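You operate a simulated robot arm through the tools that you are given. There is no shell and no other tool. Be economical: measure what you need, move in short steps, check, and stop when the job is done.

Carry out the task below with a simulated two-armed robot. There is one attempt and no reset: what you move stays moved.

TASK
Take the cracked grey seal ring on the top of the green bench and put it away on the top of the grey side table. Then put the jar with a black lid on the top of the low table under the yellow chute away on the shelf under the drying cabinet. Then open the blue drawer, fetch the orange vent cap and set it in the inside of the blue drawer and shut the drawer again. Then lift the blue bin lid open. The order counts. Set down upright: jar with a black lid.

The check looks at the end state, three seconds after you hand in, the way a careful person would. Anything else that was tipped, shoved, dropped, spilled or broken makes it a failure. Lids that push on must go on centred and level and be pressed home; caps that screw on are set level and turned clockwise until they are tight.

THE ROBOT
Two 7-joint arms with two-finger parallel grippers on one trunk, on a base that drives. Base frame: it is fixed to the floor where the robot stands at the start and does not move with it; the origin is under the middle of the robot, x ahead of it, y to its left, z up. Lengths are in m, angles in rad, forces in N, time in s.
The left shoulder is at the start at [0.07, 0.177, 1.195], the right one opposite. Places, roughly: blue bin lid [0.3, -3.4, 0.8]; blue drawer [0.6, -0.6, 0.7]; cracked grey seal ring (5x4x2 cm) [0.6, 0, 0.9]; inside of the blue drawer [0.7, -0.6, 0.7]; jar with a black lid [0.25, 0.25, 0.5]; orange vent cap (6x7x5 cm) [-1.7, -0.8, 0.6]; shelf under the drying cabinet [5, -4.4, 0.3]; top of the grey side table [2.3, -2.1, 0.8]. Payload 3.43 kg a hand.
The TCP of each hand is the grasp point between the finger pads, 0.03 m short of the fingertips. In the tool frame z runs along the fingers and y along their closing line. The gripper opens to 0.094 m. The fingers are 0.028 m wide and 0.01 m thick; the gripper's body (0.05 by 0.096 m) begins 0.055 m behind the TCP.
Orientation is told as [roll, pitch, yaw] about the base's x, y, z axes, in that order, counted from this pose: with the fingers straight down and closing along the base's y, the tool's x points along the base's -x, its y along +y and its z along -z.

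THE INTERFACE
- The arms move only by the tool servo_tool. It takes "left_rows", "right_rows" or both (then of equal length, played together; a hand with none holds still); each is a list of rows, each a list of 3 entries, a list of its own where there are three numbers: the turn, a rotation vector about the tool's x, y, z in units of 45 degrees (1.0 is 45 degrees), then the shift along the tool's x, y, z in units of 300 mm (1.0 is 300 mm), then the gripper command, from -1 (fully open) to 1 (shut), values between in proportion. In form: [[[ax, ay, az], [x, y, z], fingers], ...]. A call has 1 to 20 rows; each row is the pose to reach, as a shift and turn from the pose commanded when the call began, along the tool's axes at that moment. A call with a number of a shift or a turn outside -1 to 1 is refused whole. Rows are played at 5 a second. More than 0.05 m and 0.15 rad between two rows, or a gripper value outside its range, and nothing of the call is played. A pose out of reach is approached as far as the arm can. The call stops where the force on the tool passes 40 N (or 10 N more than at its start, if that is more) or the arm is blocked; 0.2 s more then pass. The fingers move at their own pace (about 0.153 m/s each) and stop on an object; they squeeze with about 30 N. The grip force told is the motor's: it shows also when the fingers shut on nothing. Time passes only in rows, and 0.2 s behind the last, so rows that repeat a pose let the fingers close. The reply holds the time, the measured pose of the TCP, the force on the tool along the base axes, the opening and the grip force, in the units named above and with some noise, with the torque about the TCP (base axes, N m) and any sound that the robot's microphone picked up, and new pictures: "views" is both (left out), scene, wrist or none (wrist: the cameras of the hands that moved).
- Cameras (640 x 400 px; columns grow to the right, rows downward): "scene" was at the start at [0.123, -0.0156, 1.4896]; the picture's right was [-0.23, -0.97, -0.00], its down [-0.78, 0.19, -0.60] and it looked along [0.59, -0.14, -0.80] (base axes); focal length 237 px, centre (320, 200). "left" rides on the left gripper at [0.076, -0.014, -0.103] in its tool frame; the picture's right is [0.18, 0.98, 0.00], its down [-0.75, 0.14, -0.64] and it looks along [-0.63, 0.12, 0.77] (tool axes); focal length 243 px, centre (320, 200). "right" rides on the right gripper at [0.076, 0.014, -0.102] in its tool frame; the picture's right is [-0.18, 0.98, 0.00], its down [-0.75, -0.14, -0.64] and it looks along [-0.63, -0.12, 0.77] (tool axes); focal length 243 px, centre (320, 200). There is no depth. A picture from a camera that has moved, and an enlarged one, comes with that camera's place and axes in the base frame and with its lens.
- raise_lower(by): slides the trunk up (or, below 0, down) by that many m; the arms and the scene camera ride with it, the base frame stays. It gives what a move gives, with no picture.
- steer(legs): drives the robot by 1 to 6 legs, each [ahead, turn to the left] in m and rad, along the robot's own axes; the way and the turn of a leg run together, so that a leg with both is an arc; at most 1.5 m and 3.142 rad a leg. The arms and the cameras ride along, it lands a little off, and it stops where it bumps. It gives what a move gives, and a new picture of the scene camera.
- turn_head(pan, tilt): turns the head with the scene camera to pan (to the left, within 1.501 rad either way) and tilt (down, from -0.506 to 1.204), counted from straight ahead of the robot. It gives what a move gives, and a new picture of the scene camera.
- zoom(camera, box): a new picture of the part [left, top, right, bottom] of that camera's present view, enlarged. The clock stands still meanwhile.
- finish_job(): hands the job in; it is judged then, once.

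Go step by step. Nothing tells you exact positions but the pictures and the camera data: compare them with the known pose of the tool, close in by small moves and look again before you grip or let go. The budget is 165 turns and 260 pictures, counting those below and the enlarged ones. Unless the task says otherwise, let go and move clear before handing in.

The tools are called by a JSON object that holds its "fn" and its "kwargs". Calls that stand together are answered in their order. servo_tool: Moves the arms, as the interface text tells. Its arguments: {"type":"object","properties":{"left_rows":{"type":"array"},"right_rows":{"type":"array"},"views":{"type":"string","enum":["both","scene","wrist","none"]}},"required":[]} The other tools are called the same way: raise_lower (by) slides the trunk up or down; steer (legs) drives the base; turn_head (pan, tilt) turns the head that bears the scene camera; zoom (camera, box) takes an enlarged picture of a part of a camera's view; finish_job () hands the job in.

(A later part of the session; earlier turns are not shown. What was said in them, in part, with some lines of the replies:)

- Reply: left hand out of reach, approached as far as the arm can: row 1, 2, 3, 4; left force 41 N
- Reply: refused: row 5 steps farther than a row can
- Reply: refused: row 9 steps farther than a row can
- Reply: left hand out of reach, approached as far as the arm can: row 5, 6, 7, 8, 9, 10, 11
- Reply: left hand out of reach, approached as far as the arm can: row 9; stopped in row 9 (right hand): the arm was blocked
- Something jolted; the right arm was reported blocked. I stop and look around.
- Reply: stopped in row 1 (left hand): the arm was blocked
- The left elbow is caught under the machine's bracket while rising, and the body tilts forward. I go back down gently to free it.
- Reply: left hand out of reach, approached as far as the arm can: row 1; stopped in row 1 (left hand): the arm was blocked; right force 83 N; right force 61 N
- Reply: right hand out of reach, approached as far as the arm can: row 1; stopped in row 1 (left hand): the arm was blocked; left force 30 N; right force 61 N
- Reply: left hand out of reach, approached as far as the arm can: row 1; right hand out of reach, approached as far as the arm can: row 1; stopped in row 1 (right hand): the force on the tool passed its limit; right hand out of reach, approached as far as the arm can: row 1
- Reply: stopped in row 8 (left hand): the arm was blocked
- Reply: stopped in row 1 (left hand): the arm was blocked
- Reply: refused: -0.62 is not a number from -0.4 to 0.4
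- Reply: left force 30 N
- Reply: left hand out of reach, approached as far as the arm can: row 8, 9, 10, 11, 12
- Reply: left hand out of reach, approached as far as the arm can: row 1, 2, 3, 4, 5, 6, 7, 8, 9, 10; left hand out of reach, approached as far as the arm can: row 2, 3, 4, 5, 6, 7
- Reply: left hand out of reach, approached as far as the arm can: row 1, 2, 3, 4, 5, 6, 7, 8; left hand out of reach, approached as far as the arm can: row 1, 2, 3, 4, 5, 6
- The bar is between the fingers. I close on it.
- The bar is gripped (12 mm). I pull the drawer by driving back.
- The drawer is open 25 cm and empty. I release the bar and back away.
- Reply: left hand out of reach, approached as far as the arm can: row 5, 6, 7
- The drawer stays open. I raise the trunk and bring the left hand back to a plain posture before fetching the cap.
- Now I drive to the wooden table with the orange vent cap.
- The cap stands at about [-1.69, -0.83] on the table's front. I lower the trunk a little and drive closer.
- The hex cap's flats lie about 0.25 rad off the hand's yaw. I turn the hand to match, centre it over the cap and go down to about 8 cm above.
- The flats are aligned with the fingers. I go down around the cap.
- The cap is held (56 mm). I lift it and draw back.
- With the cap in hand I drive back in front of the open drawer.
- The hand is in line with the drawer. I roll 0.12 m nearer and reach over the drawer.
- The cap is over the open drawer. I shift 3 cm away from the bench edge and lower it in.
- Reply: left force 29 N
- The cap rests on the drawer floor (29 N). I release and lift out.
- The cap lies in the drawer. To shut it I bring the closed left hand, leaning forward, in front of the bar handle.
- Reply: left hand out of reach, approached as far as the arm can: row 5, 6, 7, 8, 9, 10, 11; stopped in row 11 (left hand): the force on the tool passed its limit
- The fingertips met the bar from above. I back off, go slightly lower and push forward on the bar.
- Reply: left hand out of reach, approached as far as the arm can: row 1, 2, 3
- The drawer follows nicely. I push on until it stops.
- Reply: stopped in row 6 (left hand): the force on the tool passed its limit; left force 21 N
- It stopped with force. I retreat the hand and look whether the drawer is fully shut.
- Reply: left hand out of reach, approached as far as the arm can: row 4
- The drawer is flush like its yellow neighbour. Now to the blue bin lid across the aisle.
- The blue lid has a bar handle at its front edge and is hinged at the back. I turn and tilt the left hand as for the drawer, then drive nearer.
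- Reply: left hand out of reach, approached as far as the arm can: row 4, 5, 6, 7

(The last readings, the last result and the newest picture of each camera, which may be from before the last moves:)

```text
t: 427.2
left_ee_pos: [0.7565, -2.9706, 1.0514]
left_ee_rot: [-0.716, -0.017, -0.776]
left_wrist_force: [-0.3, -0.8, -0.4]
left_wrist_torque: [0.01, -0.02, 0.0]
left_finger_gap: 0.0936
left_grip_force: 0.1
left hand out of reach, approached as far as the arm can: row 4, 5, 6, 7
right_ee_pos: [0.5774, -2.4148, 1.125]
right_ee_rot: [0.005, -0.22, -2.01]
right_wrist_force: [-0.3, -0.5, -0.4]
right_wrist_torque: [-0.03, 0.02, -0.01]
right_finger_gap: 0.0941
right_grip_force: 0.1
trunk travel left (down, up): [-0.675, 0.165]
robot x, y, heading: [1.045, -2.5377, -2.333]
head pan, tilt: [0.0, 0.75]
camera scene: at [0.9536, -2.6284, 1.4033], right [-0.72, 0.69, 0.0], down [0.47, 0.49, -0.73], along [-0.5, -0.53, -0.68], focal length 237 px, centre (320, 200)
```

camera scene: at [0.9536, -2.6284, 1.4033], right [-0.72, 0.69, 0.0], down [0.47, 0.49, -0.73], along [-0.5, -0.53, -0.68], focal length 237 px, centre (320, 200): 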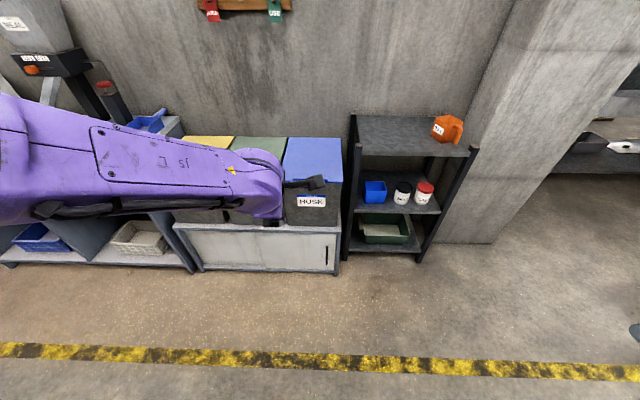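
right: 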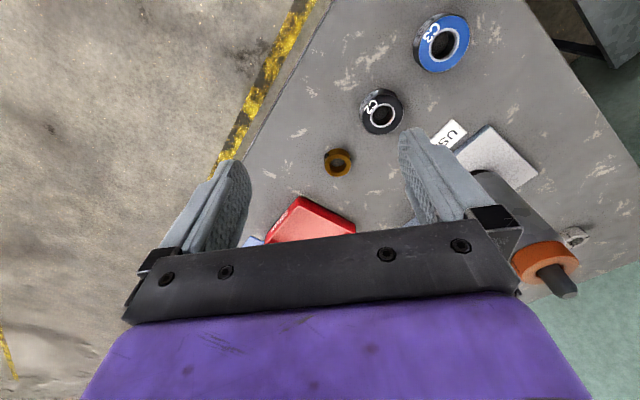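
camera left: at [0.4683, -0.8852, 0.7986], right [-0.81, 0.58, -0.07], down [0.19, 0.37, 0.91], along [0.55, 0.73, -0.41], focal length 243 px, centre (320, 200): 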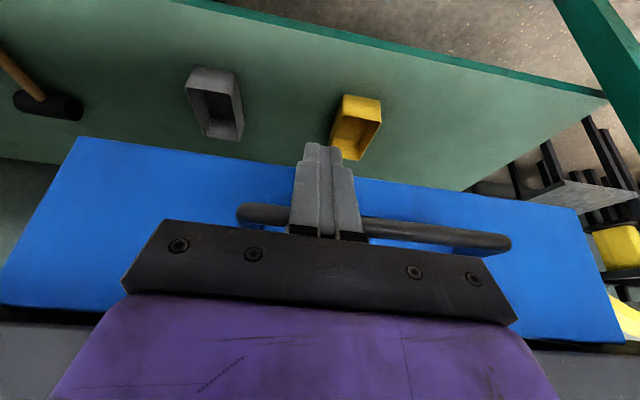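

{"fn": "servo_tool", "kwargs": {"left_rows": [[[-0.1, 0, 0], [0, 0, 0], -1], [[-0.2, 0, 0], [0, 0, 0], -1], [[-0.27, 0, 0], [0, 0, 0], -1], [[-0.27, 0, 0], [0, 0, 0], -1]], "views": "none"}}

{"fn": "steer", "kwargs": {"legs": [[0.38, -0.04]]}}

{"fn": "zoom", "kwargs": {"camera": "left", "box": [0, 0, 640, 400]}}

```text
t: 428.2
left_ee_pos: [0.7579, -2.973, 1.0532]
left_ee_rot: [-0.504, -0.015, -0.777]
left_wrist_force: [-0.6, 0.2, -0.3]
left_wrist_torque: [0.06, 0.01, -0.03]
left_finger_gap: 0.0941
left_grip_force: 0.0
right_ee_pos: [0.5781, -2.4147, 1.1249]
right_ee_rot: [0.001, -0.217, -2.007]
right_wrist_force: [0.2, -0.7, 0.0]
right_wrist_torque: [0.02, 0.02, 0.02]
right_finger_gap: 0.0938
right_grip_force: 0.0
trunk travel left (down, up): [-0.675, 0.165]
robot x, y, heading: [1.0475, -2.5351, -2.334]
head pan, tilt: [0.0, 0.75]
```

```text
t: 430.6
left_ee_pos: [0.4783, -3.2236, 1.0528]
left_ee_rot: [-0.503, -0.015, -0.819]
left_wrist_force: [0.6, -0.1, -0.1]
left_wrist_torque: [0.01, -0.01, -0.02]
left_finger_gap: 0.094
left_grip_force: 0.1
right_ee_pos: [0.3218, -2.6579, 1.1238]
right_ee_rot: [0.002, -0.219, -2.05]
right_wrist_force: [0.1, -0.8, 0.1]
right_wrist_torque: [0.03, 0.02, 0.02]
right_finger_gap: 0.0938
right_grip_force: 0.1
trunk travel left (down, up): [-0.675, 0.165]
robot x, y, heading: [0.7847, -2.8, -2.373]
head pan, tilt: [0.0, 0.75]
camera scene: at [0.6887, -2.8879, 1.4034], right [-0.69, 0.72, 0.0], down [0.49, 0.47, -0.73], along [-0.53, -0.51, -0.68], focal length 237 px, centre (320, 200)
```

scene: 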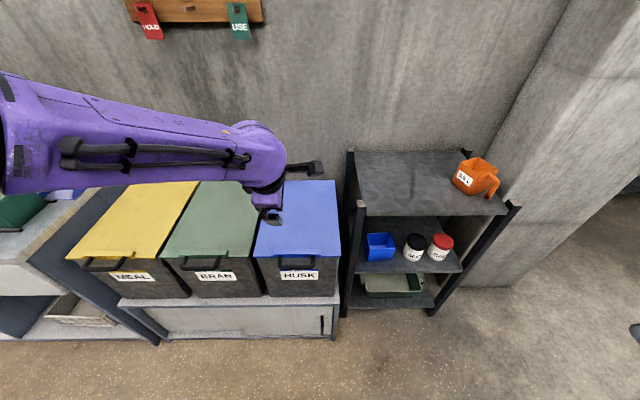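

```text
1.00 times, centred on (320, 200) of left (not enlarged: the box is as wide or as high as the picture)
camera zoom: at [0.451, -3.141, 1.1479], right [0.51, 0.72, -0.48], down [0.83, -0.25, 0.51], along [0.24, -0.65, -0.72], focal length 243 px, centre (320, 200)
```

zoom: 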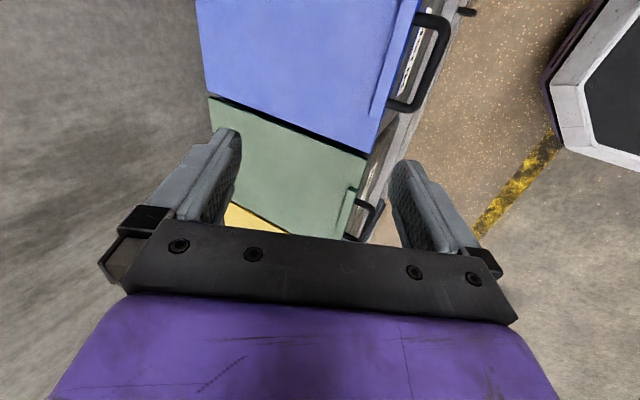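

{"fn": "zoom", "kwargs": {"camera": "scene", "box": [240, 170, 352, 290]}}

{"fn": "zoom", "kwargs": {"camera": "left", "box": [180, 0, 480, 190]}}

```text
3.33 times, centred on (296, 230) of scene
camera zoom: at [0.6887, -2.8879, 1.4034], right [-0.69, 0.72, 0.0], down [0.49, 0.47, -0.73], along [-0.53, -0.51, -0.68], focal length 791 px, centre (400, 100)
```

zoom: 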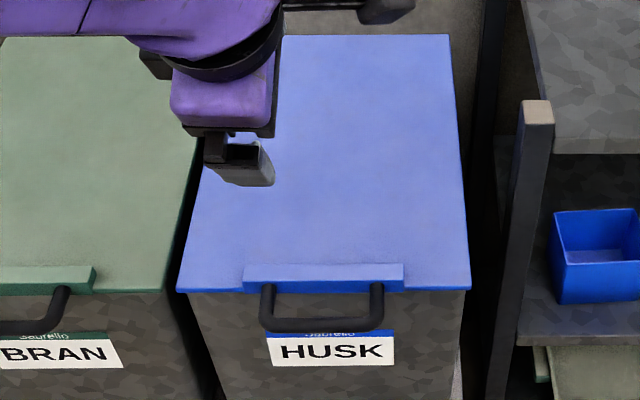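

```text
2.11 times, centred on (330, 95) of left
camera zoom: at [0.451, -3.141, 1.1479], right [0.51, 0.72, -0.48], down [0.83, -0.25, 0.51], along [0.24, -0.65, -0.72], focal length 511 px, centre (299, 421)
```

zoom: 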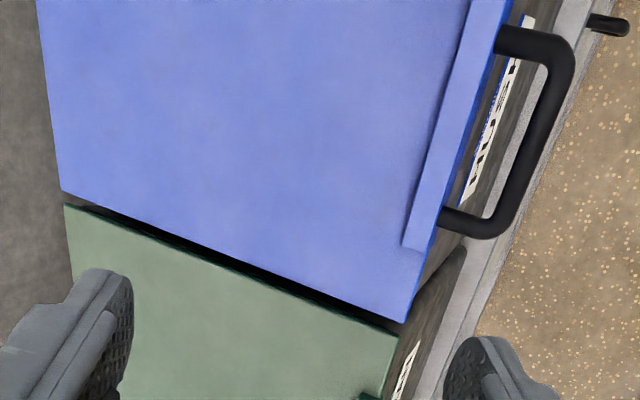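

Bar: about [0.46, -3.20, 0.78], hinge about 0.4 m behind it. A grip couldn't follow the whole arc, so I'll scoop from below: closed fingers pointing forward under the bar, then up and forward. I back off and tilt the hand level.

{"fn": "steer", "kwargs": {"legs": [[-0.3, 0]]}}

{"fn": "servo_tool", "kwargs": {"left_rows": [[[0.15, 0, 0], [0, 0, 0], 0], [[0.3, 0, 0], [0, 0, 0], 1], [[0.45, 0, 0], [0, 0, 0], 1], [[0.6, 0, 0], [0, 0, 0], 1], [[0.75, 0, 0], [0, 0, 0], 1], [[0.9, 0, 0], [0, 0, 0], 1], [[1.0, 0, 0], [0, 0, 0], 1], [[1.0, 0, 0], [0, 0, 0], 1]], "views": "none"}}

{"fn": "servo_tool", "kwargs": {"left_rows": [[[0.12, 0, 0], [0, 0, 0], 1], [[0.24, 0, 0], [0, 0, 0], 1], [[0.36, 0, 0], [0, 0, 0], 1], [[0.36, 0, 0], [0, 0, 0], 1]], "views": "scene"}}

```text
t: 432.7
left_ee_pos: [0.6937, -3.0167, 1.0528]
left_ee_rot: [-0.502, -0.016, -0.819]
left_wrist_force: [0.2, 0.5, 0.5]
left_wrist_torque: [0.01, -0.03, 0.01]
left_finger_gap: 0.0938
left_grip_force: 0.1
right_ee_pos: [0.5363, -2.4516, 1.1235]
right_ee_rot: [0.004, -0.217, -2.051]
right_wrist_force: [0.6, 0.2, 0.5]
right_wrist_torque: [0.04, 0.0, 0.0]
right_finger_gap: 0.094
right_grip_force: 0.1
trunk travel left (down, up): [-0.675, 0.165]
robot x, y, heading: [0.9964, -2.5916, -2.374]
head pan, tilt: [0.0, 0.75]
camera scene: at [0.9041, -2.681, 1.4033], right [-0.69, 0.72, 0.0], down [0.49, 0.47, -0.73], along [-0.53, -0.51, -0.68], focal length 237 px, centre (320, 200)
```

scene: 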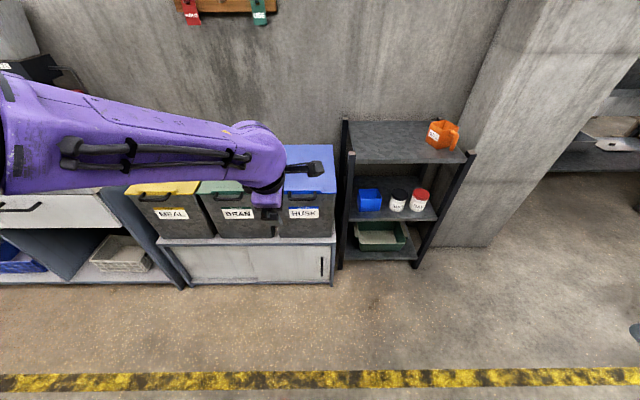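

```text
t: 434.5
left_ee_pos: [0.6157, -3.1159, 1.1808]
left_ee_rot: [-1.185, 0.016, -0.829]
left_wrist_force: [-0.9, 0.1, 0.6]
left_wrist_torque: [-0.03, 0.03, 0.02]
left_finger_gap: 0.0
left_grip_force: 29.8
left hand out of reach, approached as far as the arm can: row 2, 3, 4, 5, 6, 7, 8
right_ee_pos: [0.5363, -2.4502, 1.1248]
right_ee_rot: [0.001, -0.216, -2.051]
right_wrist_force: [0.0, 0.2, 0.3]
right_wrist_torque: [-0.03, -0.04, 0.03]
right_finger_gap: 0.0938
right_grip_force: 0.0
trunk travel left (down, up): [-0.675, 0.165]
robot x, y, heading: [0.997, -2.5902, -2.372]
head pan, tilt: [0.0, 0.75]
```

```text
t: 435.5
left_ee_pos: [0.5897, -3.1019, 1.1731]
left_ee_rot: [-1.362, 0.026, -0.939]
left_wrist_force: [-0.4, -0.3, -0.1]
left_wrist_torque: [0.0, 0.0, 0.02]
left_finger_gap: 0.0
left_grip_force: 30.0
left hand out of reach, approached as far as the arm can: row 1, 2, 3
right_ee_pos: [0.5357, -2.4508, 1.1237]
right_ee_rot: [0.001, -0.217, -2.053]
right_wrist_force: [0.8, -0.1, 0.2]
right_wrist_torque: [0.01, 0.02, -0.05]
right_finger_gap: 0.094
right_grip_force: 0.0
trunk travel left (down, up): [-0.675, 0.165]
robot x, y, heading: [1.0003, -2.5915, -2.376]
head pan, tilt: [0.0, 0.75]
camera scene: at [0.9045, -2.6808, 1.4034], right [-0.69, 0.72, 0.0], down [0.49, 0.47, -0.73], along [-0.53, -0.51, -0.68], focal length 237 px, centre (320, 200)
```

scene: 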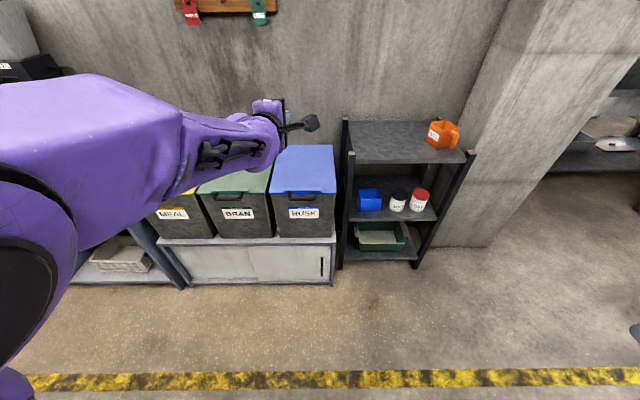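

The hand points almost level now. I use the trunk for height: lower until the fingers are just beneath the bar.

{"fn": "raise_lower", "kwargs": {"by": -0.4}}

{"fn": "zoom", "kwargs": {"camera": "left", "box": [0, 0, 640, 400]}}

{"fn": "turn_head", "kwargs": {"pan": 0, "tilt": 0.45}}

```text
t: 439.3
left_ee_pos: [0.5886, -3.1021, 0.7748]
left_ee_rot: [-1.364, 0.026, -0.942]
left_wrist_force: [0.3, -0.9, 0.6]
left_wrist_torque: [-0.01, 0.01, -0.01]
left_finger_gap: 0.0
left_grip_force: 29.9
right_ee_pos: [0.5368, -2.4507, 0.7239]
right_ee_rot: [0.002, -0.218, -2.051]
right_wrist_force: [-0.4, 0.2, -0.3]
right_wrist_torque: [-0.01, -0.05, -0.01]
right_finger_gap: 0.0939
right_grip_force: 0.0
trunk travel left (down, up): [-0.275, 0.565]
robot x, y, heading: [0.9992, -2.5877, -2.38]
head pan, tilt: [0.0, 0.75]
```

```text
1.00 times, centred on (320, 200) of left (not enlarged: the box is as wide or as high as the picture)
camera zoom: at [0.6231, -2.9828, 0.8109], right [0.04, 0.29, -0.96], down [0.97, -0.22, -0.03], along [-0.22, -0.93, -0.29], focal length 243 px, centre (320, 200)
```

zoom: 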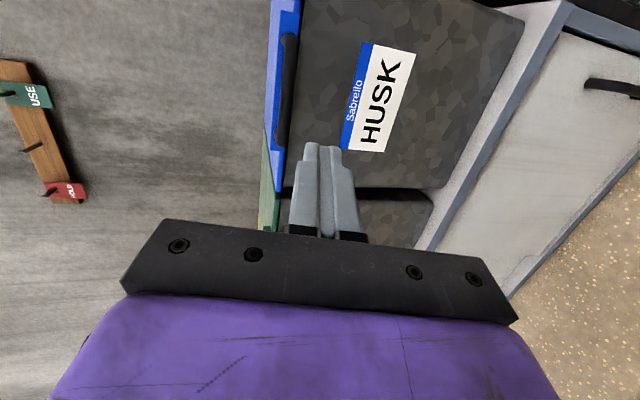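

```text
t: 440.1
left_ee_pos: [0.5889, -3.1012, 0.7743]
left_ee_rot: [-1.363, 0.027, -0.942]
left_wrist_force: [0.8, 0.4, -0.2]
left_wrist_torque: [0.02, 0.03, -0.01]
left_finger_gap: 0.0
left_grip_force: 29.7
right_ee_pos: [0.5372, -2.4508, 0.7245]
right_ee_rot: [0.0, -0.218, -2.05]
right_wrist_force: [0.4, 0.0, 0.2]
right_wrist_torque: [-0.02, 0.01, 0.01]
right_finger_gap: 0.094
right_grip_force: 0.0
trunk travel left (down, up): [-0.275, 0.565]
robot x, y, heading: [1.0013, -2.5903, -2.376]
head pan, tilt: [0.0, 0.45]
camera scene: at [0.8977, -2.6872, 1.0297], right [-0.69, 0.72, 0.0], down [0.31, 0.3, -0.9], along [-0.65, -0.62, -0.44], focal length 237 px, centre (320, 200)
```

scene: 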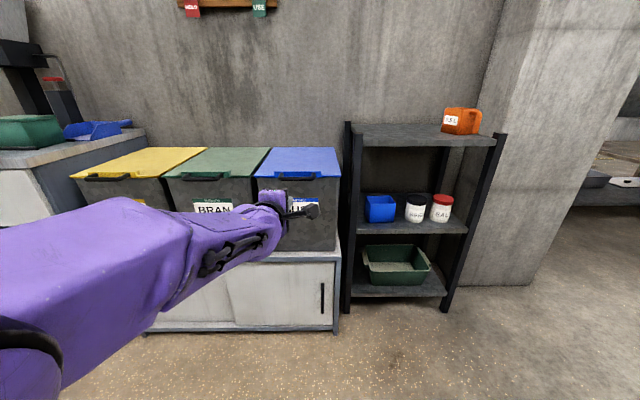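

The bar is at z ≈ 0.775. I lower 3 cm and drive the fingertips under it.

{"fn": "raise_lower", "kwargs": {"by": -0.032}}

{"fn": "steer", "kwargs": {"legs": [[0.14, 0]]}}

{"fn": "zoom", "kwargs": {"camera": "left", "box": [0, 0, 640, 400]}}

```text
t: 440.9
left_ee_pos: [0.5887, -3.0993, 0.7424]
left_ee_rot: [-1.365, 0.027, -0.943]
left_wrist_force: [-0.5, 0.1, 0.9]
left_wrist_torque: [-0.01, 0.0, 0.01]
left_finger_gap: 0.0
left_grip_force: 30.1
right_ee_pos: [0.5375, -2.4511, 0.6919]
right_ee_rot: [0.001, -0.218, -2.051]
right_wrist_force: [-0.5, -0.2, 0.5]
right_wrist_torque: [0.02, -0.04, 0.0]
right_finger_gap: 0.0941
right_grip_force: 0.1
trunk travel left (down, up): [-0.243, 0.597]
robot x, y, heading: [1.0006, -2.5918, -2.375]
head pan, tilt: [0.0, 0.45]
```

```text
t: 442.2
left_ee_pos: [0.4851, -3.2014, 0.7423]
left_ee_rot: [-1.361, 0.026, -0.94]
left_wrist_force: [0.2, -1.2, -0.7]
left_wrist_torque: [-0.01, 0.01, 0.01]
left_finger_gap: 0.0
left_grip_force: 30.4
right_ee_pos: [0.4328, -2.5512, 0.6914]
right_ee_rot: [0.002, -0.216, -2.049]
right_wrist_force: [-0.3, -0.3, 0.7]
right_wrist_torque: [0.02, 0.01, 0.02]
right_finger_gap: 0.0938
right_grip_force: 0.0
trunk travel left (down, up): [-0.243, 0.597]
robot x, y, heading: [0.8966, -2.6926, -2.377]
head pan, tilt: [0.0, 0.45]
camera scene: at [0.7945, -2.7867, 0.9977], right [-0.69, 0.72, 0.0], down [0.31, 0.3, -0.9], along [-0.65, -0.62, -0.44], focal length 237 px, centre (320, 200)
```

scene: 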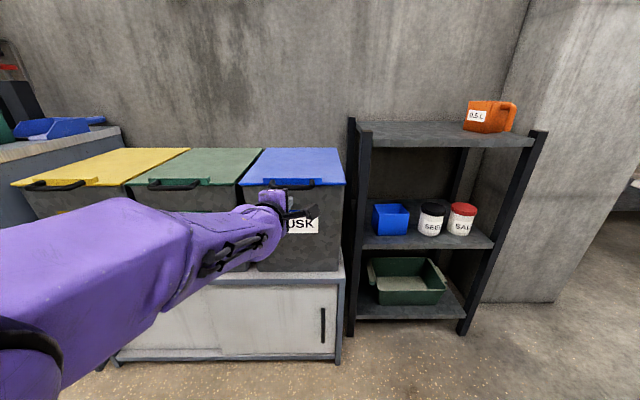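

```text
1.00 times, centred on (320, 200) of left (not enlarged: the box is as wide or as high as the picture)
camera zoom: at [0.5201, -3.0824, 0.7786], right [0.04, 0.29, -0.96], down [0.97, -0.22, -0.03], along [-0.22, -0.93, -0.29], focal length 243 px, centre (320, 200)
```

zoom: 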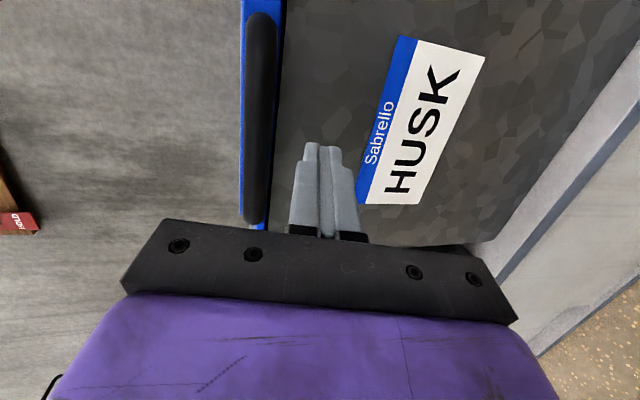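

The fingers are under the bar. A touch more forward, then I lift with the trunk.

{"fn": "steer", "kwargs": {"legs": [[0.012, 0]]}}

{"fn": "raise_lower", "kwargs": {"by": 0.07}}

{"fn": "zoom", "kwargs": {"camera": "left", "box": [0, 0, 640, 400]}}

```text
t: 442.9
left_ee_pos: [0.478, -3.2105, 0.7426]
left_ee_rot: [-1.364, 0.028, -0.94]
left_wrist_force: [-0.7, 0.7, 0.0]
left_wrist_torque: [0.04, -0.02, 0.01]
left_finger_gap: 0.0
left_grip_force: 30.3
right_ee_pos: [0.4257, -2.5587, 0.6921]
right_ee_rot: [0.001, -0.216, -2.05]
right_wrist_force: [0.5, 0.5, -0.1]
right_wrist_torque: [-0.01, -0.01, -0.01]
right_finger_gap: 0.0939
right_grip_force: 0.0
trunk travel left (down, up): [-0.243, 0.597]
robot x, y, heading: [0.8871, -2.6985, -2.37]
head pan, tilt: [0.0, 0.45]
camera scene: at [0.7859, -2.795, 0.9977], right [-0.69, 0.72, 0.0], down [0.31, 0.3, -0.9], along [-0.65, -0.62, -0.44], focal length 237 px, centre (320, 200)
```

scene: 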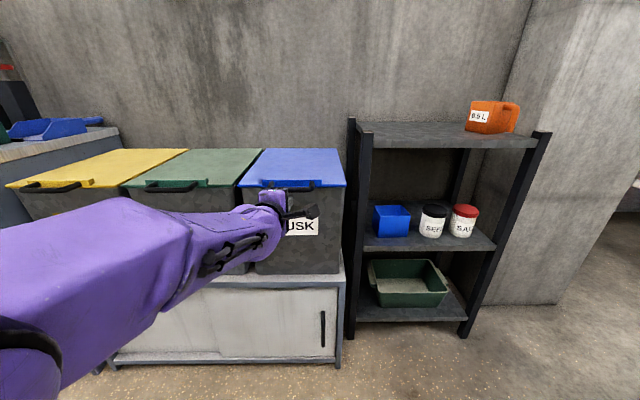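

```text
t: 444.0
left_ee_pos: [0.4789, -3.2091, 0.8113]
left_ee_rot: [-1.364, 0.029, -0.941]
left_wrist_force: [2.5, 1.5, -1.4]
left_wrist_torque: [0.0, 0.04, 0.06]
left_finger_gap: 0.0001
left_grip_force: 30.5
right_ee_pos: [0.4255, -2.5589, 0.7622]
right_ee_rot: [0.002, -0.218, -2.049]
right_wrist_force: [0.2, 0.6, 0.1]
right_wrist_torque: [-0.02, -0.03, 0.01]
right_finger_gap: 0.0939
right_grip_force: 0.0
trunk travel left (down, up): [-0.313, 0.527]
robot x, y, heading: [0.8897, -2.6998, -2.374]
head pan, tilt: [0.0, 0.45]
```

```text
1.00 times, centred on (320, 200) of left (not enlarged: the box is as wide or as high as the picture)
camera zoom: at [0.5121, -3.0908, 0.849], right [0.04, 0.29, -0.96], down [0.97, -0.22, -0.03], along [-0.22, -0.93, -0.29], focal length 243 px, centre (320, 200)
```

zoom: 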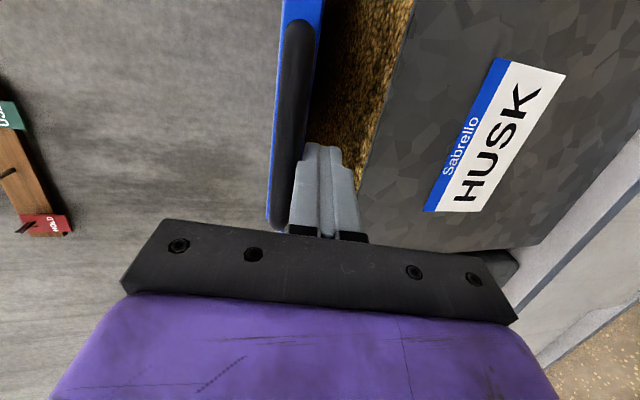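

The lid lifts on the fingers. I follow it in, alternating forward and up.

{"fn": "steer", "kwargs": {"legs": [[0.035, 0]]}}

{"fn": "raise_lower", "kwargs": {"by": 0.08}}

{"fn": "zoom", "kwargs": {"camera": "left", "box": [0, 0, 640, 400]}}

```text
t: 444.9
left_ee_pos: [0.4513, -3.2341, 0.8124]
left_ee_rot: [-1.364, 0.029, -0.943]
left_wrist_force: [-0.7, -0.1, -2.6]
left_wrist_torque: [-0.04, 0.08, -0.01]
left_finger_gap: 0.0
left_grip_force: 30.2
right_ee_pos: [0.4005, -2.5827, 0.7619]
right_ee_rot: [0.001, -0.217, -2.051]
right_wrist_force: [0.3, -0.6, 0.2]
right_wrist_torque: [0.0, -0.01, 0.0]
right_finger_gap: 0.0941
right_grip_force: 0.2
trunk travel left (down, up): [-0.313, 0.527]
robot x, y, heading: [0.866, -2.7215, -2.377]
head pan, tilt: [0.0, 0.45]
camera scene: at [0.7602, -2.8196, 1.0676], right [-0.69, 0.72, 0.0], down [0.31, 0.3, -0.9], along [-0.65, -0.62, -0.44], focal length 237 px, centre (320, 200)
```

scene: 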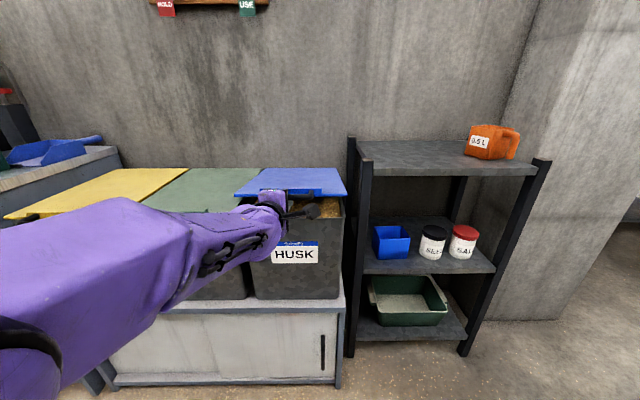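

```text
t: 446.1
left_ee_pos: [0.4522, -3.2337, 0.8919]
left_ee_rot: [-1.364, 0.027, -0.942]
left_wrist_force: [0.9, 0.8, -1.6]
left_wrist_torque: [0.02, 0.05, 0.03]
left_finger_gap: 0.0002
left_grip_force: 30.2
right_ee_pos: [0.4002, -2.5826, 0.8411]
right_ee_rot: [0.001, -0.218, -2.052]
right_wrist_force: [0.7, -0.1, 0.3]
right_wrist_torque: [0.01, 0.03, 0.03]
right_finger_gap: 0.0941
right_grip_force: 0.0
trunk travel left (down, up): [-0.393, 0.447]
robot x, y, heading: [0.8637, -2.7238, -2.376]
head pan, tilt: [0.0, 0.45]
```

```text
1.00 times, centred on (320, 200) of left (not enlarged: the box is as wide or as high as the picture)
camera zoom: at [0.4862, -3.115, 0.9291], right [0.04, 0.29, -0.96], down [0.97, -0.22, -0.03], along [-0.22, -0.93, -0.29], focal length 243 px, centre (320, 200)
```

zoom: 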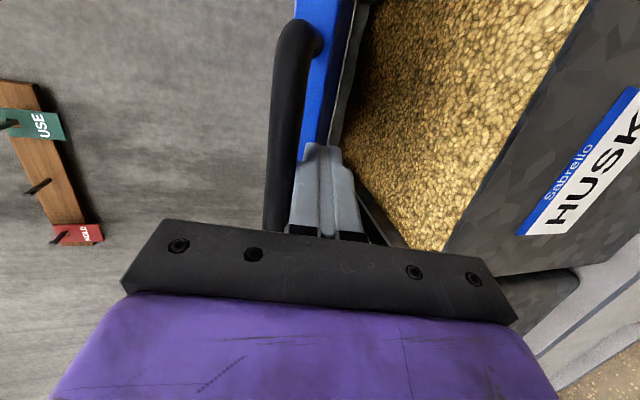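

{"fn": "steer", "kwargs": {"legs": [[0.05, 0]]}}

{"fn": "raise_lower", "kwargs": {"by": 0.1}}

{"fn": "steer", "kwargs": {"legs": [[0.05, 0]]}}

{"fn": "zoom", "kwargs": {"camera": "left", "box": [0, 0, 640, 400]}}

```text
t: 446.9
left_ee_pos: [0.4485, -3.2367, 0.9049]
left_ee_rot: [-1.385, 0.029, -0.942]
left_wrist_force: [25.5, 23.3, 11.1]
left_wrist_torque: [-0.27, 0.16, 0.32]
left_finger_gap: 0.0002
left_grip_force: 30.4
right_ee_pos: [0.3945, -2.5886, 0.8428]
right_ee_rot: [0.0, -0.224, -2.05]
right_wrist_force: [0.4, 0.0, 0.1]
right_wrist_torque: [-0.01, 0.03, 0.02]
right_finger_gap: 0.094
right_grip_force: 0.1
trunk travel left (down, up): [-0.393, 0.447]
robot x, y, heading: [0.8539, -2.7286, -2.376]
head pan, tilt: [0.0, 0.45]
stopped in leg 1: the force on the tool passed its limit (the readings are from after the stop); the commanded pose is now the measured one
camera scene: at [0.7579, -2.822, 1.1488], right [-0.7, 0.72, 0.0], down [0.31, 0.3, -0.9], along [-0.65, -0.63, -0.43], focal length 237 px, centre (320, 200)
```

scene: 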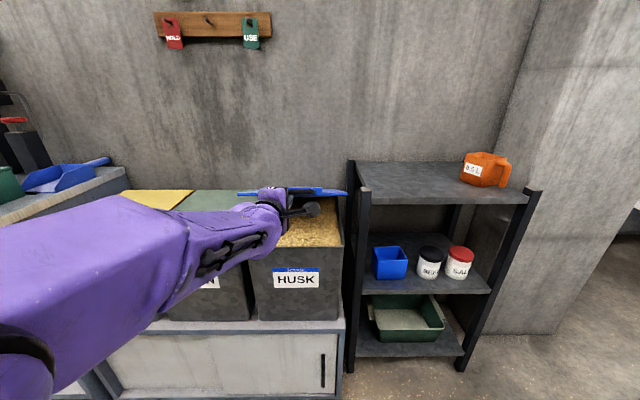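

```text
t: 448.2
left_ee_pos: [0.4431, -3.2426, 0.9959]
left_ee_rot: [-1.373, 0.03, -0.942]
left_wrist_force: [0.9, -0.1, -1.3]
left_wrist_torque: [0.05, 0.01, -0.02]
left_finger_gap: 0.0
left_grip_force: 30.0
right_ee_pos: [0.3914, -2.5918, 0.9424]
right_ee_rot: [0.001, -0.218, -2.051]
right_wrist_force: [-0.6, -0.2, -0.4]
right_wrist_torque: [0.01, 0.01, 0.01]
right_finger_gap: 0.094
right_grip_force: 0.1
trunk travel left (down, up): [-0.493, 0.347]
robot x, y, heading: [0.8545, -2.7325, -2.377]
head pan, tilt: [0.0, 0.45]
```

```text
t: 449.2
left_ee_pos: [0.4126, -3.2729, 1.0046]
left_ee_rot: [-1.386, 0.03, -0.942]
left_wrist_force: [0.9, -0.1, -1.6]
left_wrist_torque: [-0.03, 0.0, -0.01]
left_finger_gap: 0.0
left_grip_force: 30.1
right_ee_pos: [0.3587, -2.6237, 0.9409]
right_ee_rot: [0.0, -0.216, -2.05]
right_wrist_force: [-0.2, -0.7, 0.1]
right_wrist_torque: [-0.05, -0.02, -0.03]
right_finger_gap: 0.0941
right_grip_force: 0.1
trunk travel left (down, up): [-0.493, 0.347]
robot x, y, heading: [0.8185, -2.7601, -2.372]
head pan, tilt: [0.0, 0.45]
stopped in leg 1: the force on the tool passed its limit (the readings are from after the stop); the commanded pose is now the measured one
camera scene: at [0.7204, -2.8586, 1.2476], right [-0.7, 0.72, 0.0], down [0.31, 0.3, -0.9], along [-0.65, -0.63, -0.44], focal length 237 px, centre (320, 200)
```

scene: 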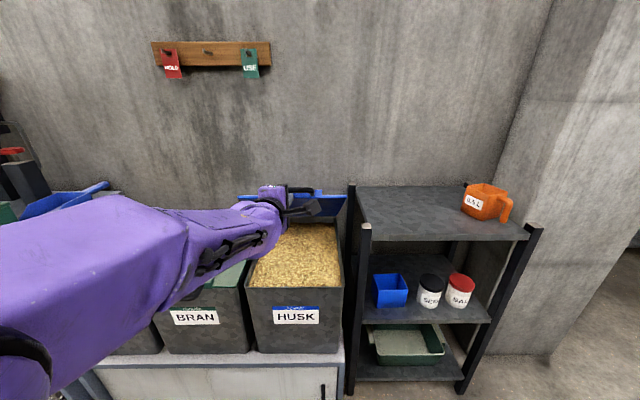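

```text
1.00 times, centred on (320, 200) of left (not enlarged: the box is as wide or as high as the picture)
camera zoom: at [0.4465, -3.1534, 1.0378], right [0.02, 0.28, -0.96], down [0.97, -0.22, -0.05], along [-0.23, -0.93, -0.27], focal length 243 px, centre (320, 200)
```

zoom: 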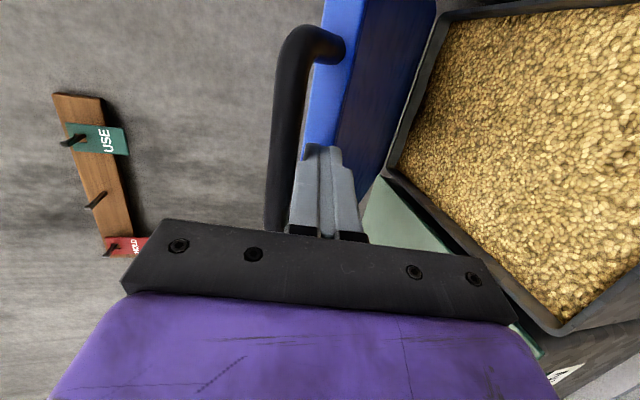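

The fingertips sit in the handle loop under the bar – a good hook. I now follow the lid's arc with the arm, up and forward.

{"fn": "servo_tool", "kwargs": {"left_rows": [[[0, 0, 0], [0, -0.08, 0.03], 1], [[0, 0, 0], [0, -0.17, 0.09], 1], [[0, 0, 0], [0, -0.25, 0.15], 1], [[0, 0, 0], [0, -0.33, 0.21], 1], [[0, 0, 0], [0, -0.4, 0.27], 1], [[0, 0, 0], [0, -0.456, 0.34], 1]]}}

```text
t: 450.6
left_ee_pos: [0.3247, -3.3629, 1.1278]
left_ee_rot: [-1.395, 0.067, -0.925]
left_wrist_force: [-2.9, -0.2, -7.6]
left_wrist_torque: [0.05, -0.26, -0.01]
left_finger_gap: 0.0
left_grip_force: 29.8
right_ee_pos: [0.3594, -2.6229, 0.9428]
right_ee_rot: [0.001, -0.217, -2.049]
right_wrist_force: [0.5, 0.7, 0.2]
right_wrist_torque: [0.03, 0.0, -0.03]
right_finger_gap: 0.0941
right_grip_force: 0.2
trunk travel left (down, up): [-0.493, 0.347]
robot x, y, heading: [0.8235, -2.76, -2.373]
head pan, tilt: [0.0, 0.45]
camera scene: at [0.7205, -2.8596, 1.2477], right [-0.7, 0.72, 0.0], down [0.31, 0.3, -0.9], along [-0.65, -0.63, -0.44], focal length 237 px, centre (320, 200)
camera left: at [0.3591, -3.2455, 1.164], right [-0.01, 0.3, -0.95], down [0.98, -0.2, -0.08], along [-0.22, -0.93, -0.29], focal length 243 px, centre (320, 200)
```

scene: 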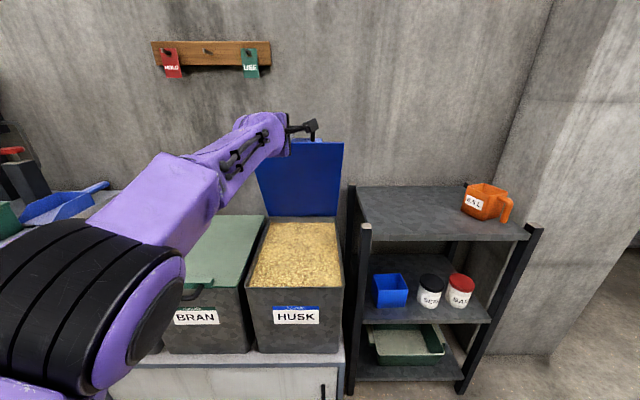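
left: 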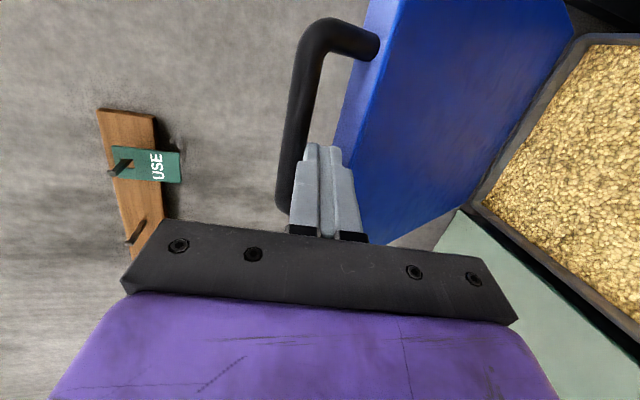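

The lid is about 60° open. I raise a little more and drive forward to bring it over.

{"fn": "servo_tool", "kwargs": {"left_rows": [[[0, 0, 0], [0, -0.07, 0.03], 1], [[0, 0, 0], [0, -0.13, 0.08], 1], [[0, 0, 0], [0, -0.17, 0.13], 1]], "views": "none"}}

{"fn": "steer", "kwargs": {"legs": [[0.1, 0]]}}

{"fn": "zoom", "kwargs": {"camera": "left", "box": [0, 0, 640, 400]}}

```text
t: 451.4
left_ee_pos: [0.2905, -3.3622, 1.1424]
left_ee_rot: [-1.382, 0.029, -0.943]
left_wrist_force: [-1.3, -1.5, -6.8]
left_wrist_torque: [0.04, -0.22, 0.07]
left_finger_gap: 0.0
left_grip_force: 30.3
left hand out of reach, approached as far as the arm can: row 2, 3
right_ee_pos: [0.3574, -2.6232, 0.9404]
right_ee_rot: [0.004, -0.213, -2.05]
right_wrist_force: [0.0, 0.6, 0.1]
right_wrist_torque: [-0.03, -0.04, -0.01]
right_finger_gap: 0.094
right_grip_force: 0.0
trunk travel left (down, up): [-0.493, 0.347]
robot x, y, heading: [0.8185, -2.7629, -2.372]
head pan, tilt: [0.0, 0.45]
```

```text
t: 452.5
left_ee_pos: [0.2245, -3.4253, 1.1524]
left_ee_rot: [-1.402, 0.03, -0.948]
left_wrist_force: [7.6, -0.6, 28.5]
left_wrist_torque: [-0.75, 0.33, 0.21]
left_finger_gap: 0.0
left_grip_force: 30.4
right_ee_pos: [0.2924, -2.6864, 0.9438]
right_ee_rot: [0.0, -0.22, -2.053]
right_wrist_force: [-1.1, -0.7, -0.2]
right_wrist_torque: [0.01, -0.06, -0.01]
right_finger_gap: 0.0942
right_grip_force: 0.3
trunk travel left (down, up): [-0.493, 0.347]
robot x, y, heading: [0.748, -2.8287, -2.378]
head pan, tilt: [0.0, 0.45]
camera scene: at [0.6539, -2.923, 1.2488], right [-0.69, 0.72, 0.0], down [0.31, 0.3, -0.9], along [-0.65, -0.62, -0.43], focal length 237 px, centre (320, 200)
```

scene: 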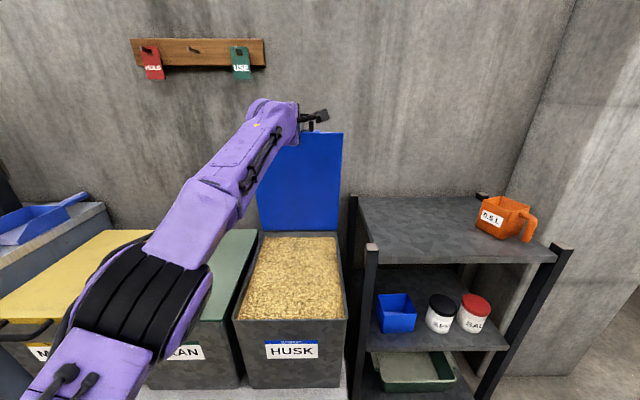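

```text
1.00 times, centred on (320, 200) of left (not enlarged: the box is as wide or as high as the picture)
camera zoom: at [0.2597, -3.3063, 1.1863], right [0.01, 0.27, -0.96], down [0.97, -0.23, -0.05], along [-0.23, -0.94, -0.26], focal length 243 px, centre (320, 200)
```

zoom: 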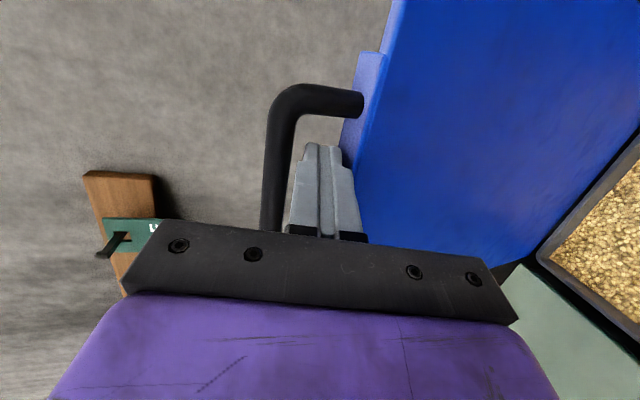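

{"fn": "raise_lower", "kwargs": {"by": 0.018}}

{"fn": "steer", "kwargs": {"legs": [[0.08, 0]]}}

{"fn": "zoom", "kwargs": {"camera": "left", "box": [0, 0, 640, 400]}}

```text
t: 453.2
left_ee_pos: [0.2175, -3.43, 1.1627]
left_ee_rot: [-1.391, 0.029, -0.947]
left_wrist_force: [-0.9, -1.8, -10.9]
left_wrist_torque: [-0.01, -0.24, -0.01]
left_finger_gap: 0.0002
left_grip_force: 29.3
right_ee_pos: [0.2869, -2.6909, 0.9592]
right_ee_rot: [0.004, -0.215, -2.054]
right_wrist_force: [-0.5, -0.5, 0.1]
right_wrist_torque: [0.01, 0.0, -0.04]
right_finger_gap: 0.094
right_grip_force: 0.0
trunk travel left (down, up): [-0.511, 0.329]
robot x, y, heading: [0.7495, -2.8319, -2.374]
head pan, tilt: [0.0, 0.45]
```

```text
t: 454.2
left_ee_pos: [0.1615, -3.4845, 1.1668]
left_ee_rot: [-1.398, 0.028, -0.947]
left_wrist_force: [-0.4, 0.3, 0.2]
left_wrist_torque: [-0.02, 0.03, 0.0]
left_finger_gap: 0.0001
left_grip_force: 30.1
right_ee_pos: [0.2305, -2.745, 0.9609]
right_ee_rot: [0.004, -0.216, -2.055]
right_wrist_force: [-0.1, 0.5, 0.0]
right_wrist_torque: [0.0, -0.01, 0.0]
right_finger_gap: 0.094
right_grip_force: 0.0
trunk travel left (down, up): [-0.511, 0.329]
robot x, y, heading: [0.6932, -2.8843, -2.38]
head pan, tilt: [0.0, 0.45]
camera scene: at [0.5909, -2.9821, 1.2657], right [-0.69, 0.72, 0.0], down [0.31, 0.3, -0.9], along [-0.65, -0.62, -0.44], focal length 237 px, centre (320, 200)
```

scene: 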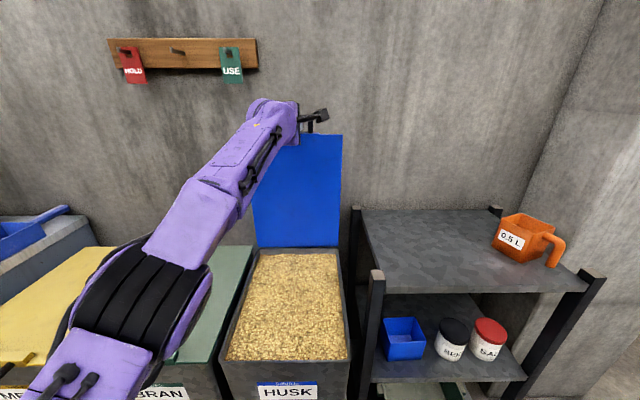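

```text
1.00 times, centred on (320, 200) of left (not enlarged: the box is as wide or as high as the picture)
camera zoom: at [0.1969, -3.3648, 1.2002], right [0.01, 0.27, -0.96], down [0.97, -0.23, -0.05], along [-0.23, -0.93, -0.27], focal length 243 px, centre (320, 200)
```

zoom: 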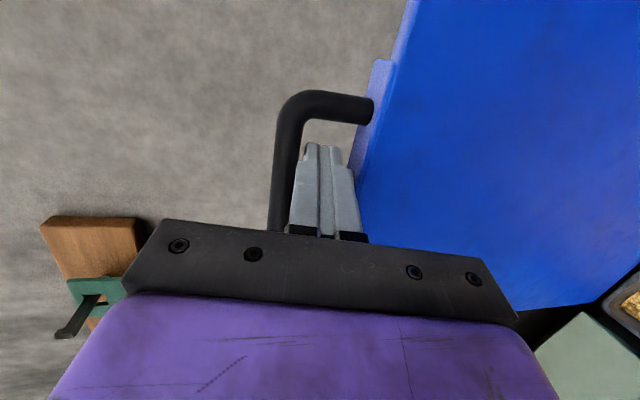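

Almost vertical and balanced. I push a bit further until it rests back.

{"fn": "steer", "kwargs": {"legs": [[0.05, 0]]}}

{"fn": "zoom", "kwargs": {"camera": "left", "box": [0, 0, 640, 400]}}

```text
t: 455.1
left_ee_pos: [0.122, -3.5186, 1.1649]
left_ee_rot: [-1.396, 0.032, -0.95]
left_wrist_force: [-0.8, 0.4, -5.6]
left_wrist_torque: [0.0, -0.09, -0.02]
left_finger_gap: 0.0
left_grip_force: 29.4
right_ee_pos: [0.1948, -2.7804, 0.9573]
right_ee_rot: [0.004, -0.215, -2.054]
right_wrist_force: [-1.1, -0.5, -0.4]
right_wrist_torque: [-0.01, -0.03, -0.01]
right_finger_gap: 0.0939
right_grip_force: 0.1
trunk travel left (down, up): [-0.511, 0.329]
robot x, y, heading: [0.6566, -2.9202, -2.376]
head pan, tilt: [0.0, 0.45]
camera scene: at [0.5533, -3.018, 1.2653], right [-0.69, 0.72, 0.0], down [0.32, 0.3, -0.9], along [-0.65, -0.62, -0.44], focal length 237 px, centre (320, 200)
```

scene: 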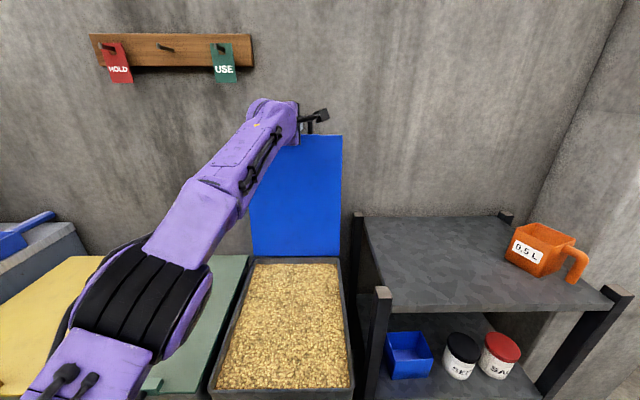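

```text
1.00 times, centred on (320, 200) of left (not enlarged: the box is as wide or as high as the picture)
camera zoom: at [0.1592, -3.4003, 1.1988], right [0.01, 0.27, -0.96], down [0.97, -0.23, -0.05], along [-0.23, -0.93, -0.27], focal length 243 px, centre (320, 200)
```

zoom: 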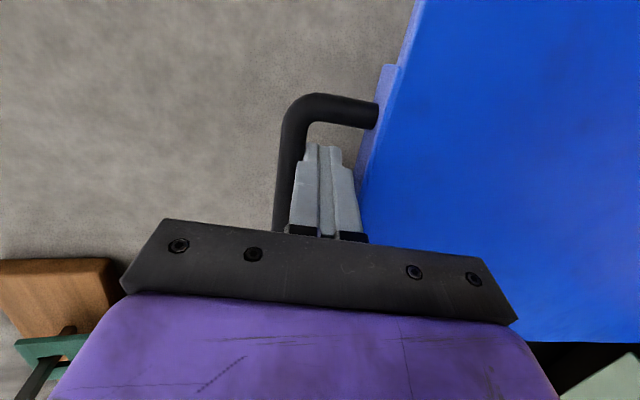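

{"fn": "steer", "kwargs": {"legs": [[0.05, 0]]}}

{"fn": "zoom", "kwargs": {"camera": "left", "box": [0, 0, 640, 400]}}

```text
t: 455.9
left_ee_pos: [0.1159, -3.5252, 1.1597]
left_ee_rot: [-1.384, 0.026, -0.949]
left_wrist_force: [-0.8, -0.5, -0.3]
left_wrist_torque: [0.03, 0.01, 0.03]
left_finger_gap: 0.0002
left_grip_force: 30.3
right_ee_pos: [0.1871, -2.7864, 0.9606]
right_ee_rot: [0.001, -0.218, -2.056]
right_wrist_force: [0.0, -0.1, -0.3]
right_wrist_torque: [0.05, -0.02, -0.03]
right_finger_gap: 0.0939
right_grip_force: 0.1
trunk travel left (down, up): [-0.511, 0.329]
robot x, y, heading: [0.6511, -2.9268, -2.372]
head pan, tilt: [0.0, 0.45]
stopped in leg 1: the force on the tool passed its limit (the readings are from after the stop); the commanded pose is now the measured one
camera scene: at [0.5477, -3.0237, 1.2658], right [-0.69, 0.72, 0.0], down [0.31, 0.3, -0.9], along [-0.65, -0.62, -0.44], focal length 237 px, centre (320, 200)
```

scene: 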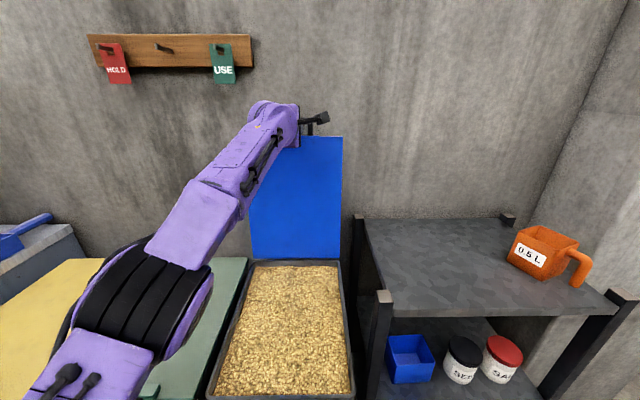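

```text
1.00 times, centred on (320, 200) of left (not enlarged: the box is as wide or as high as the picture)
camera zoom: at [0.1517, -3.4062, 1.1953], right [0.03, 0.28, -0.96], down [0.97, -0.23, -0.04], along [-0.23, -0.93, -0.28], focal length 243 px, centre (320, 200)
```

zoom: 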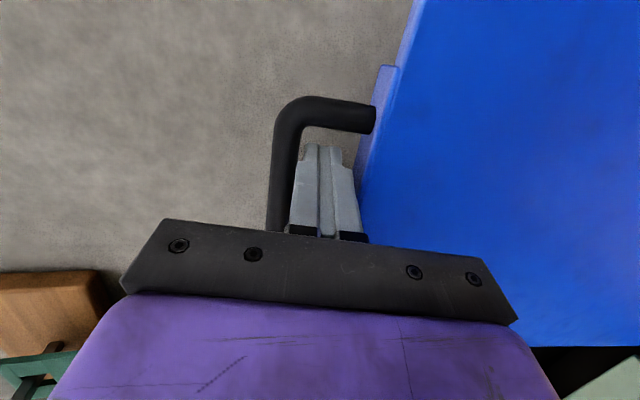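

The lid is at its stop, past vertical. I withdraw the fingers straight back and watch.

{"fn": "steer", "kwargs": {"legs": [[-0.08, 0]]}}

{"fn": "zoom", "kwargs": {"camera": "left", "box": [0, 0, 640, 400]}}

```text
t: 457.0
left_ee_pos: [0.1742, -3.4693, 1.1618]
left_ee_rot: [-1.385, 0.028, -0.948]
left_wrist_force: [0.4, -0.4, 0.4]
left_wrist_torque: [0.01, -0.01, -0.01]
left_finger_gap: 0.0001
left_grip_force: 30.1
right_ee_pos: [0.2451, -2.7308, 0.9604]
right_ee_rot: [0.002, -0.219, -2.055]
right_wrist_force: [0.1, 1.2, 0.6]
right_wrist_torque: [0.0, 0.06, 0.03]
right_finger_gap: 0.0941
right_grip_force: 0.0
trunk travel left (down, up): [-0.511, 0.329]
robot x, y, heading: [0.7068, -2.8699, -2.377]
head pan, tilt: [0.0, 0.45]
camera scene: at [0.6058, -2.9678, 1.2659], right [-0.69, 0.72, 0.0], down [0.31, 0.3, -0.9], along [-0.65, -0.62, -0.43], focal length 237 px, centre (320, 200)
```

scene: 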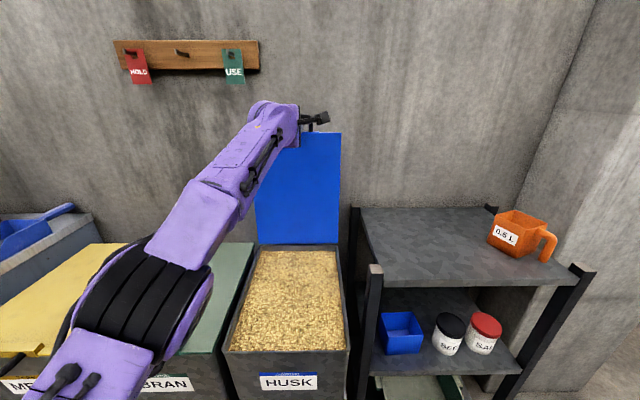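

```text
1.00 times, centred on (320, 200) of left (not enlarged: the box is as wide or as high as the picture)
camera zoom: at [0.2097, -3.3502, 1.1959], right [0.03, 0.28, -0.96], down [0.97, -0.23, -0.04], along [-0.23, -0.93, -0.28], focal length 243 px, centre (320, 200)
```

zoom: 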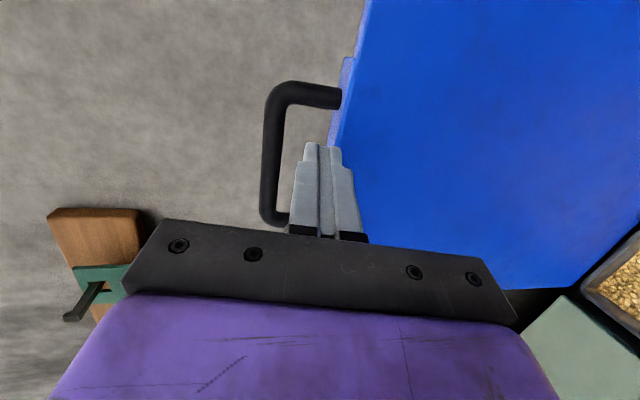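

The lid stays open. I back well away and check it.

{"fn": "steer", "kwargs": {"legs": [[-0.45, 0]]}}

{"fn": "raise_lower", "kwargs": {"by": 0.2}}

{"fn": "turn_head", "kwargs": {"pan": 0, "tilt": 0.6}}

```text
t: 459.7
left_ee_pos: [0.5015, -3.1502, 1.1606]
left_ee_rot: [-1.382, 0.027, -0.957]
left_wrist_force: [0.3, -0.5, 0.9]
left_wrist_torque: [-0.03, 0.01, 0.02]
left_finger_gap: 0.0003
left_grip_force: 30.3
right_ee_pos: [0.5766, -2.4127, 0.9604]
right_ee_rot: [0.0, -0.219, -2.063]
right_wrist_force: [0.0, 0.6, -0.4]
right_wrist_torque: [0.03, 0.03, 0.0]
right_finger_gap: 0.0938
right_grip_force: 0.0
trunk travel left (down, up): [-0.511, 0.329]
robot x, y, heading: [1.0366, -2.5537, -2.385]
head pan, tilt: [0.0, 0.45]
camera scene: at [0.936, -2.6525, 1.2658], right [-0.69, 0.73, 0.0], down [0.32, 0.3, -0.9], along [-0.66, -0.62, -0.43], focal length 237 px, centre (320, 200)
```

scene: 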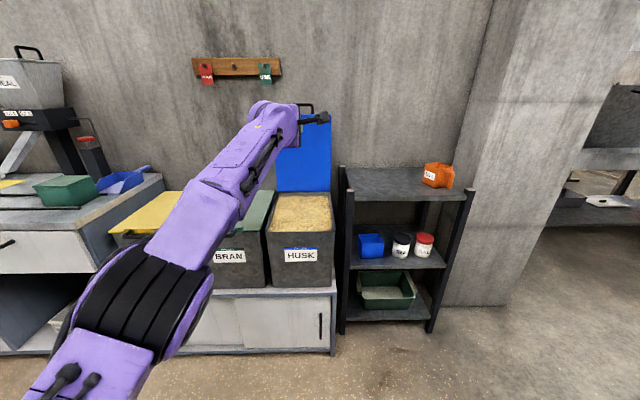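

```text
t: 461.9
left_ee_pos: [0.5001, -3.1516, 1.3606]
left_ee_rot: [-1.383, 0.026, -0.957]
left_wrist_force: [0.1, -0.8, 0.2]
left_wrist_torque: [0.01, 0.01, 0.0]
left_finger_gap: 0.0
left_grip_force: 30.5
right_ee_pos: [0.5767, -2.4124, 1.16]
right_ee_rot: [0.001, -0.217, -2.063]
right_wrist_force: [-0.8, -0.9, 0.5]
right_wrist_torque: [-0.02, 0.04, -0.01]
right_finger_gap: 0.0939
right_grip_force: 0.0
trunk travel left (down, up): [-0.711, 0.129]
robot x, y, heading: [1.0421, -2.5531, -2.388]
head pan, tilt: [0.0, 0.45]
```

```text
t: 462.6
left_ee_pos: [0.5001, -3.1508, 1.3603]
left_ee_rot: [-1.383, 0.026, -0.955]
left_wrist_force: [-0.4, -0.2, -0.8]
left_wrist_torque: [0.04, 0.03, 0.03]
left_finger_gap: 0.0001
left_grip_force: 29.9
right_ee_pos: [0.5773, -2.4135, 1.1602]
right_ee_rot: [0.002, -0.217, -2.062]
right_wrist_force: [0.0, -0.3, 0.9]
right_wrist_torque: [0.01, 0.05, 0.01]
right_finger_gap: 0.0941
right_grip_force: 0.0
trunk travel left (down, up): [-0.711, 0.129]
robot x, y, heading: [1.04, -2.5532, -2.386]
head pan, tilt: [0.0, 0.6]
camera scene: at [0.9381, -2.6505, 1.4522], right [-0.69, 0.73, 0.0], down [0.41, 0.39, -0.83], along [-0.6, -0.57, -0.56], focal length 237 px, centre (320, 200)
```

scene: 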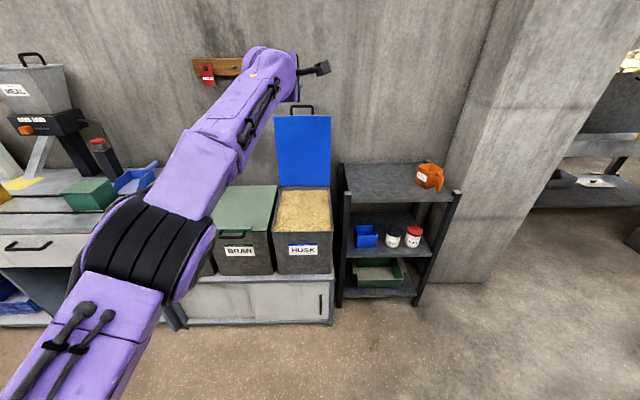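

The blue lid stands open on its own and both hands are clear, so I hand in the job.

{"fn": "finish_job", "kwargs": {}}

```text
The job is handed in.
```

I finished all four steps in the order you gave and handed the job in; I haven't seen the verdict.

1. **Seal ring:** it lies on the top of the grey side table.
2. **Jar with the black lid:** it stands upright on the shelf under the drying cabinet, to the left of the red-lidded jar.
3. **Vent cap:** it is inside the blue drawer. The drawer is shut and looks flush with the yellow one beside it.
4. **Blue bin lid:** it is open past vertical and stays up by itself.

**Possible problem:** while I was lifting the jar, the left elbow caught on the machine with the yellow chute and tilted the robot for a moment. I freed it, and the machine looked undisturbed in later pictures, but I didn't inspect it closely.
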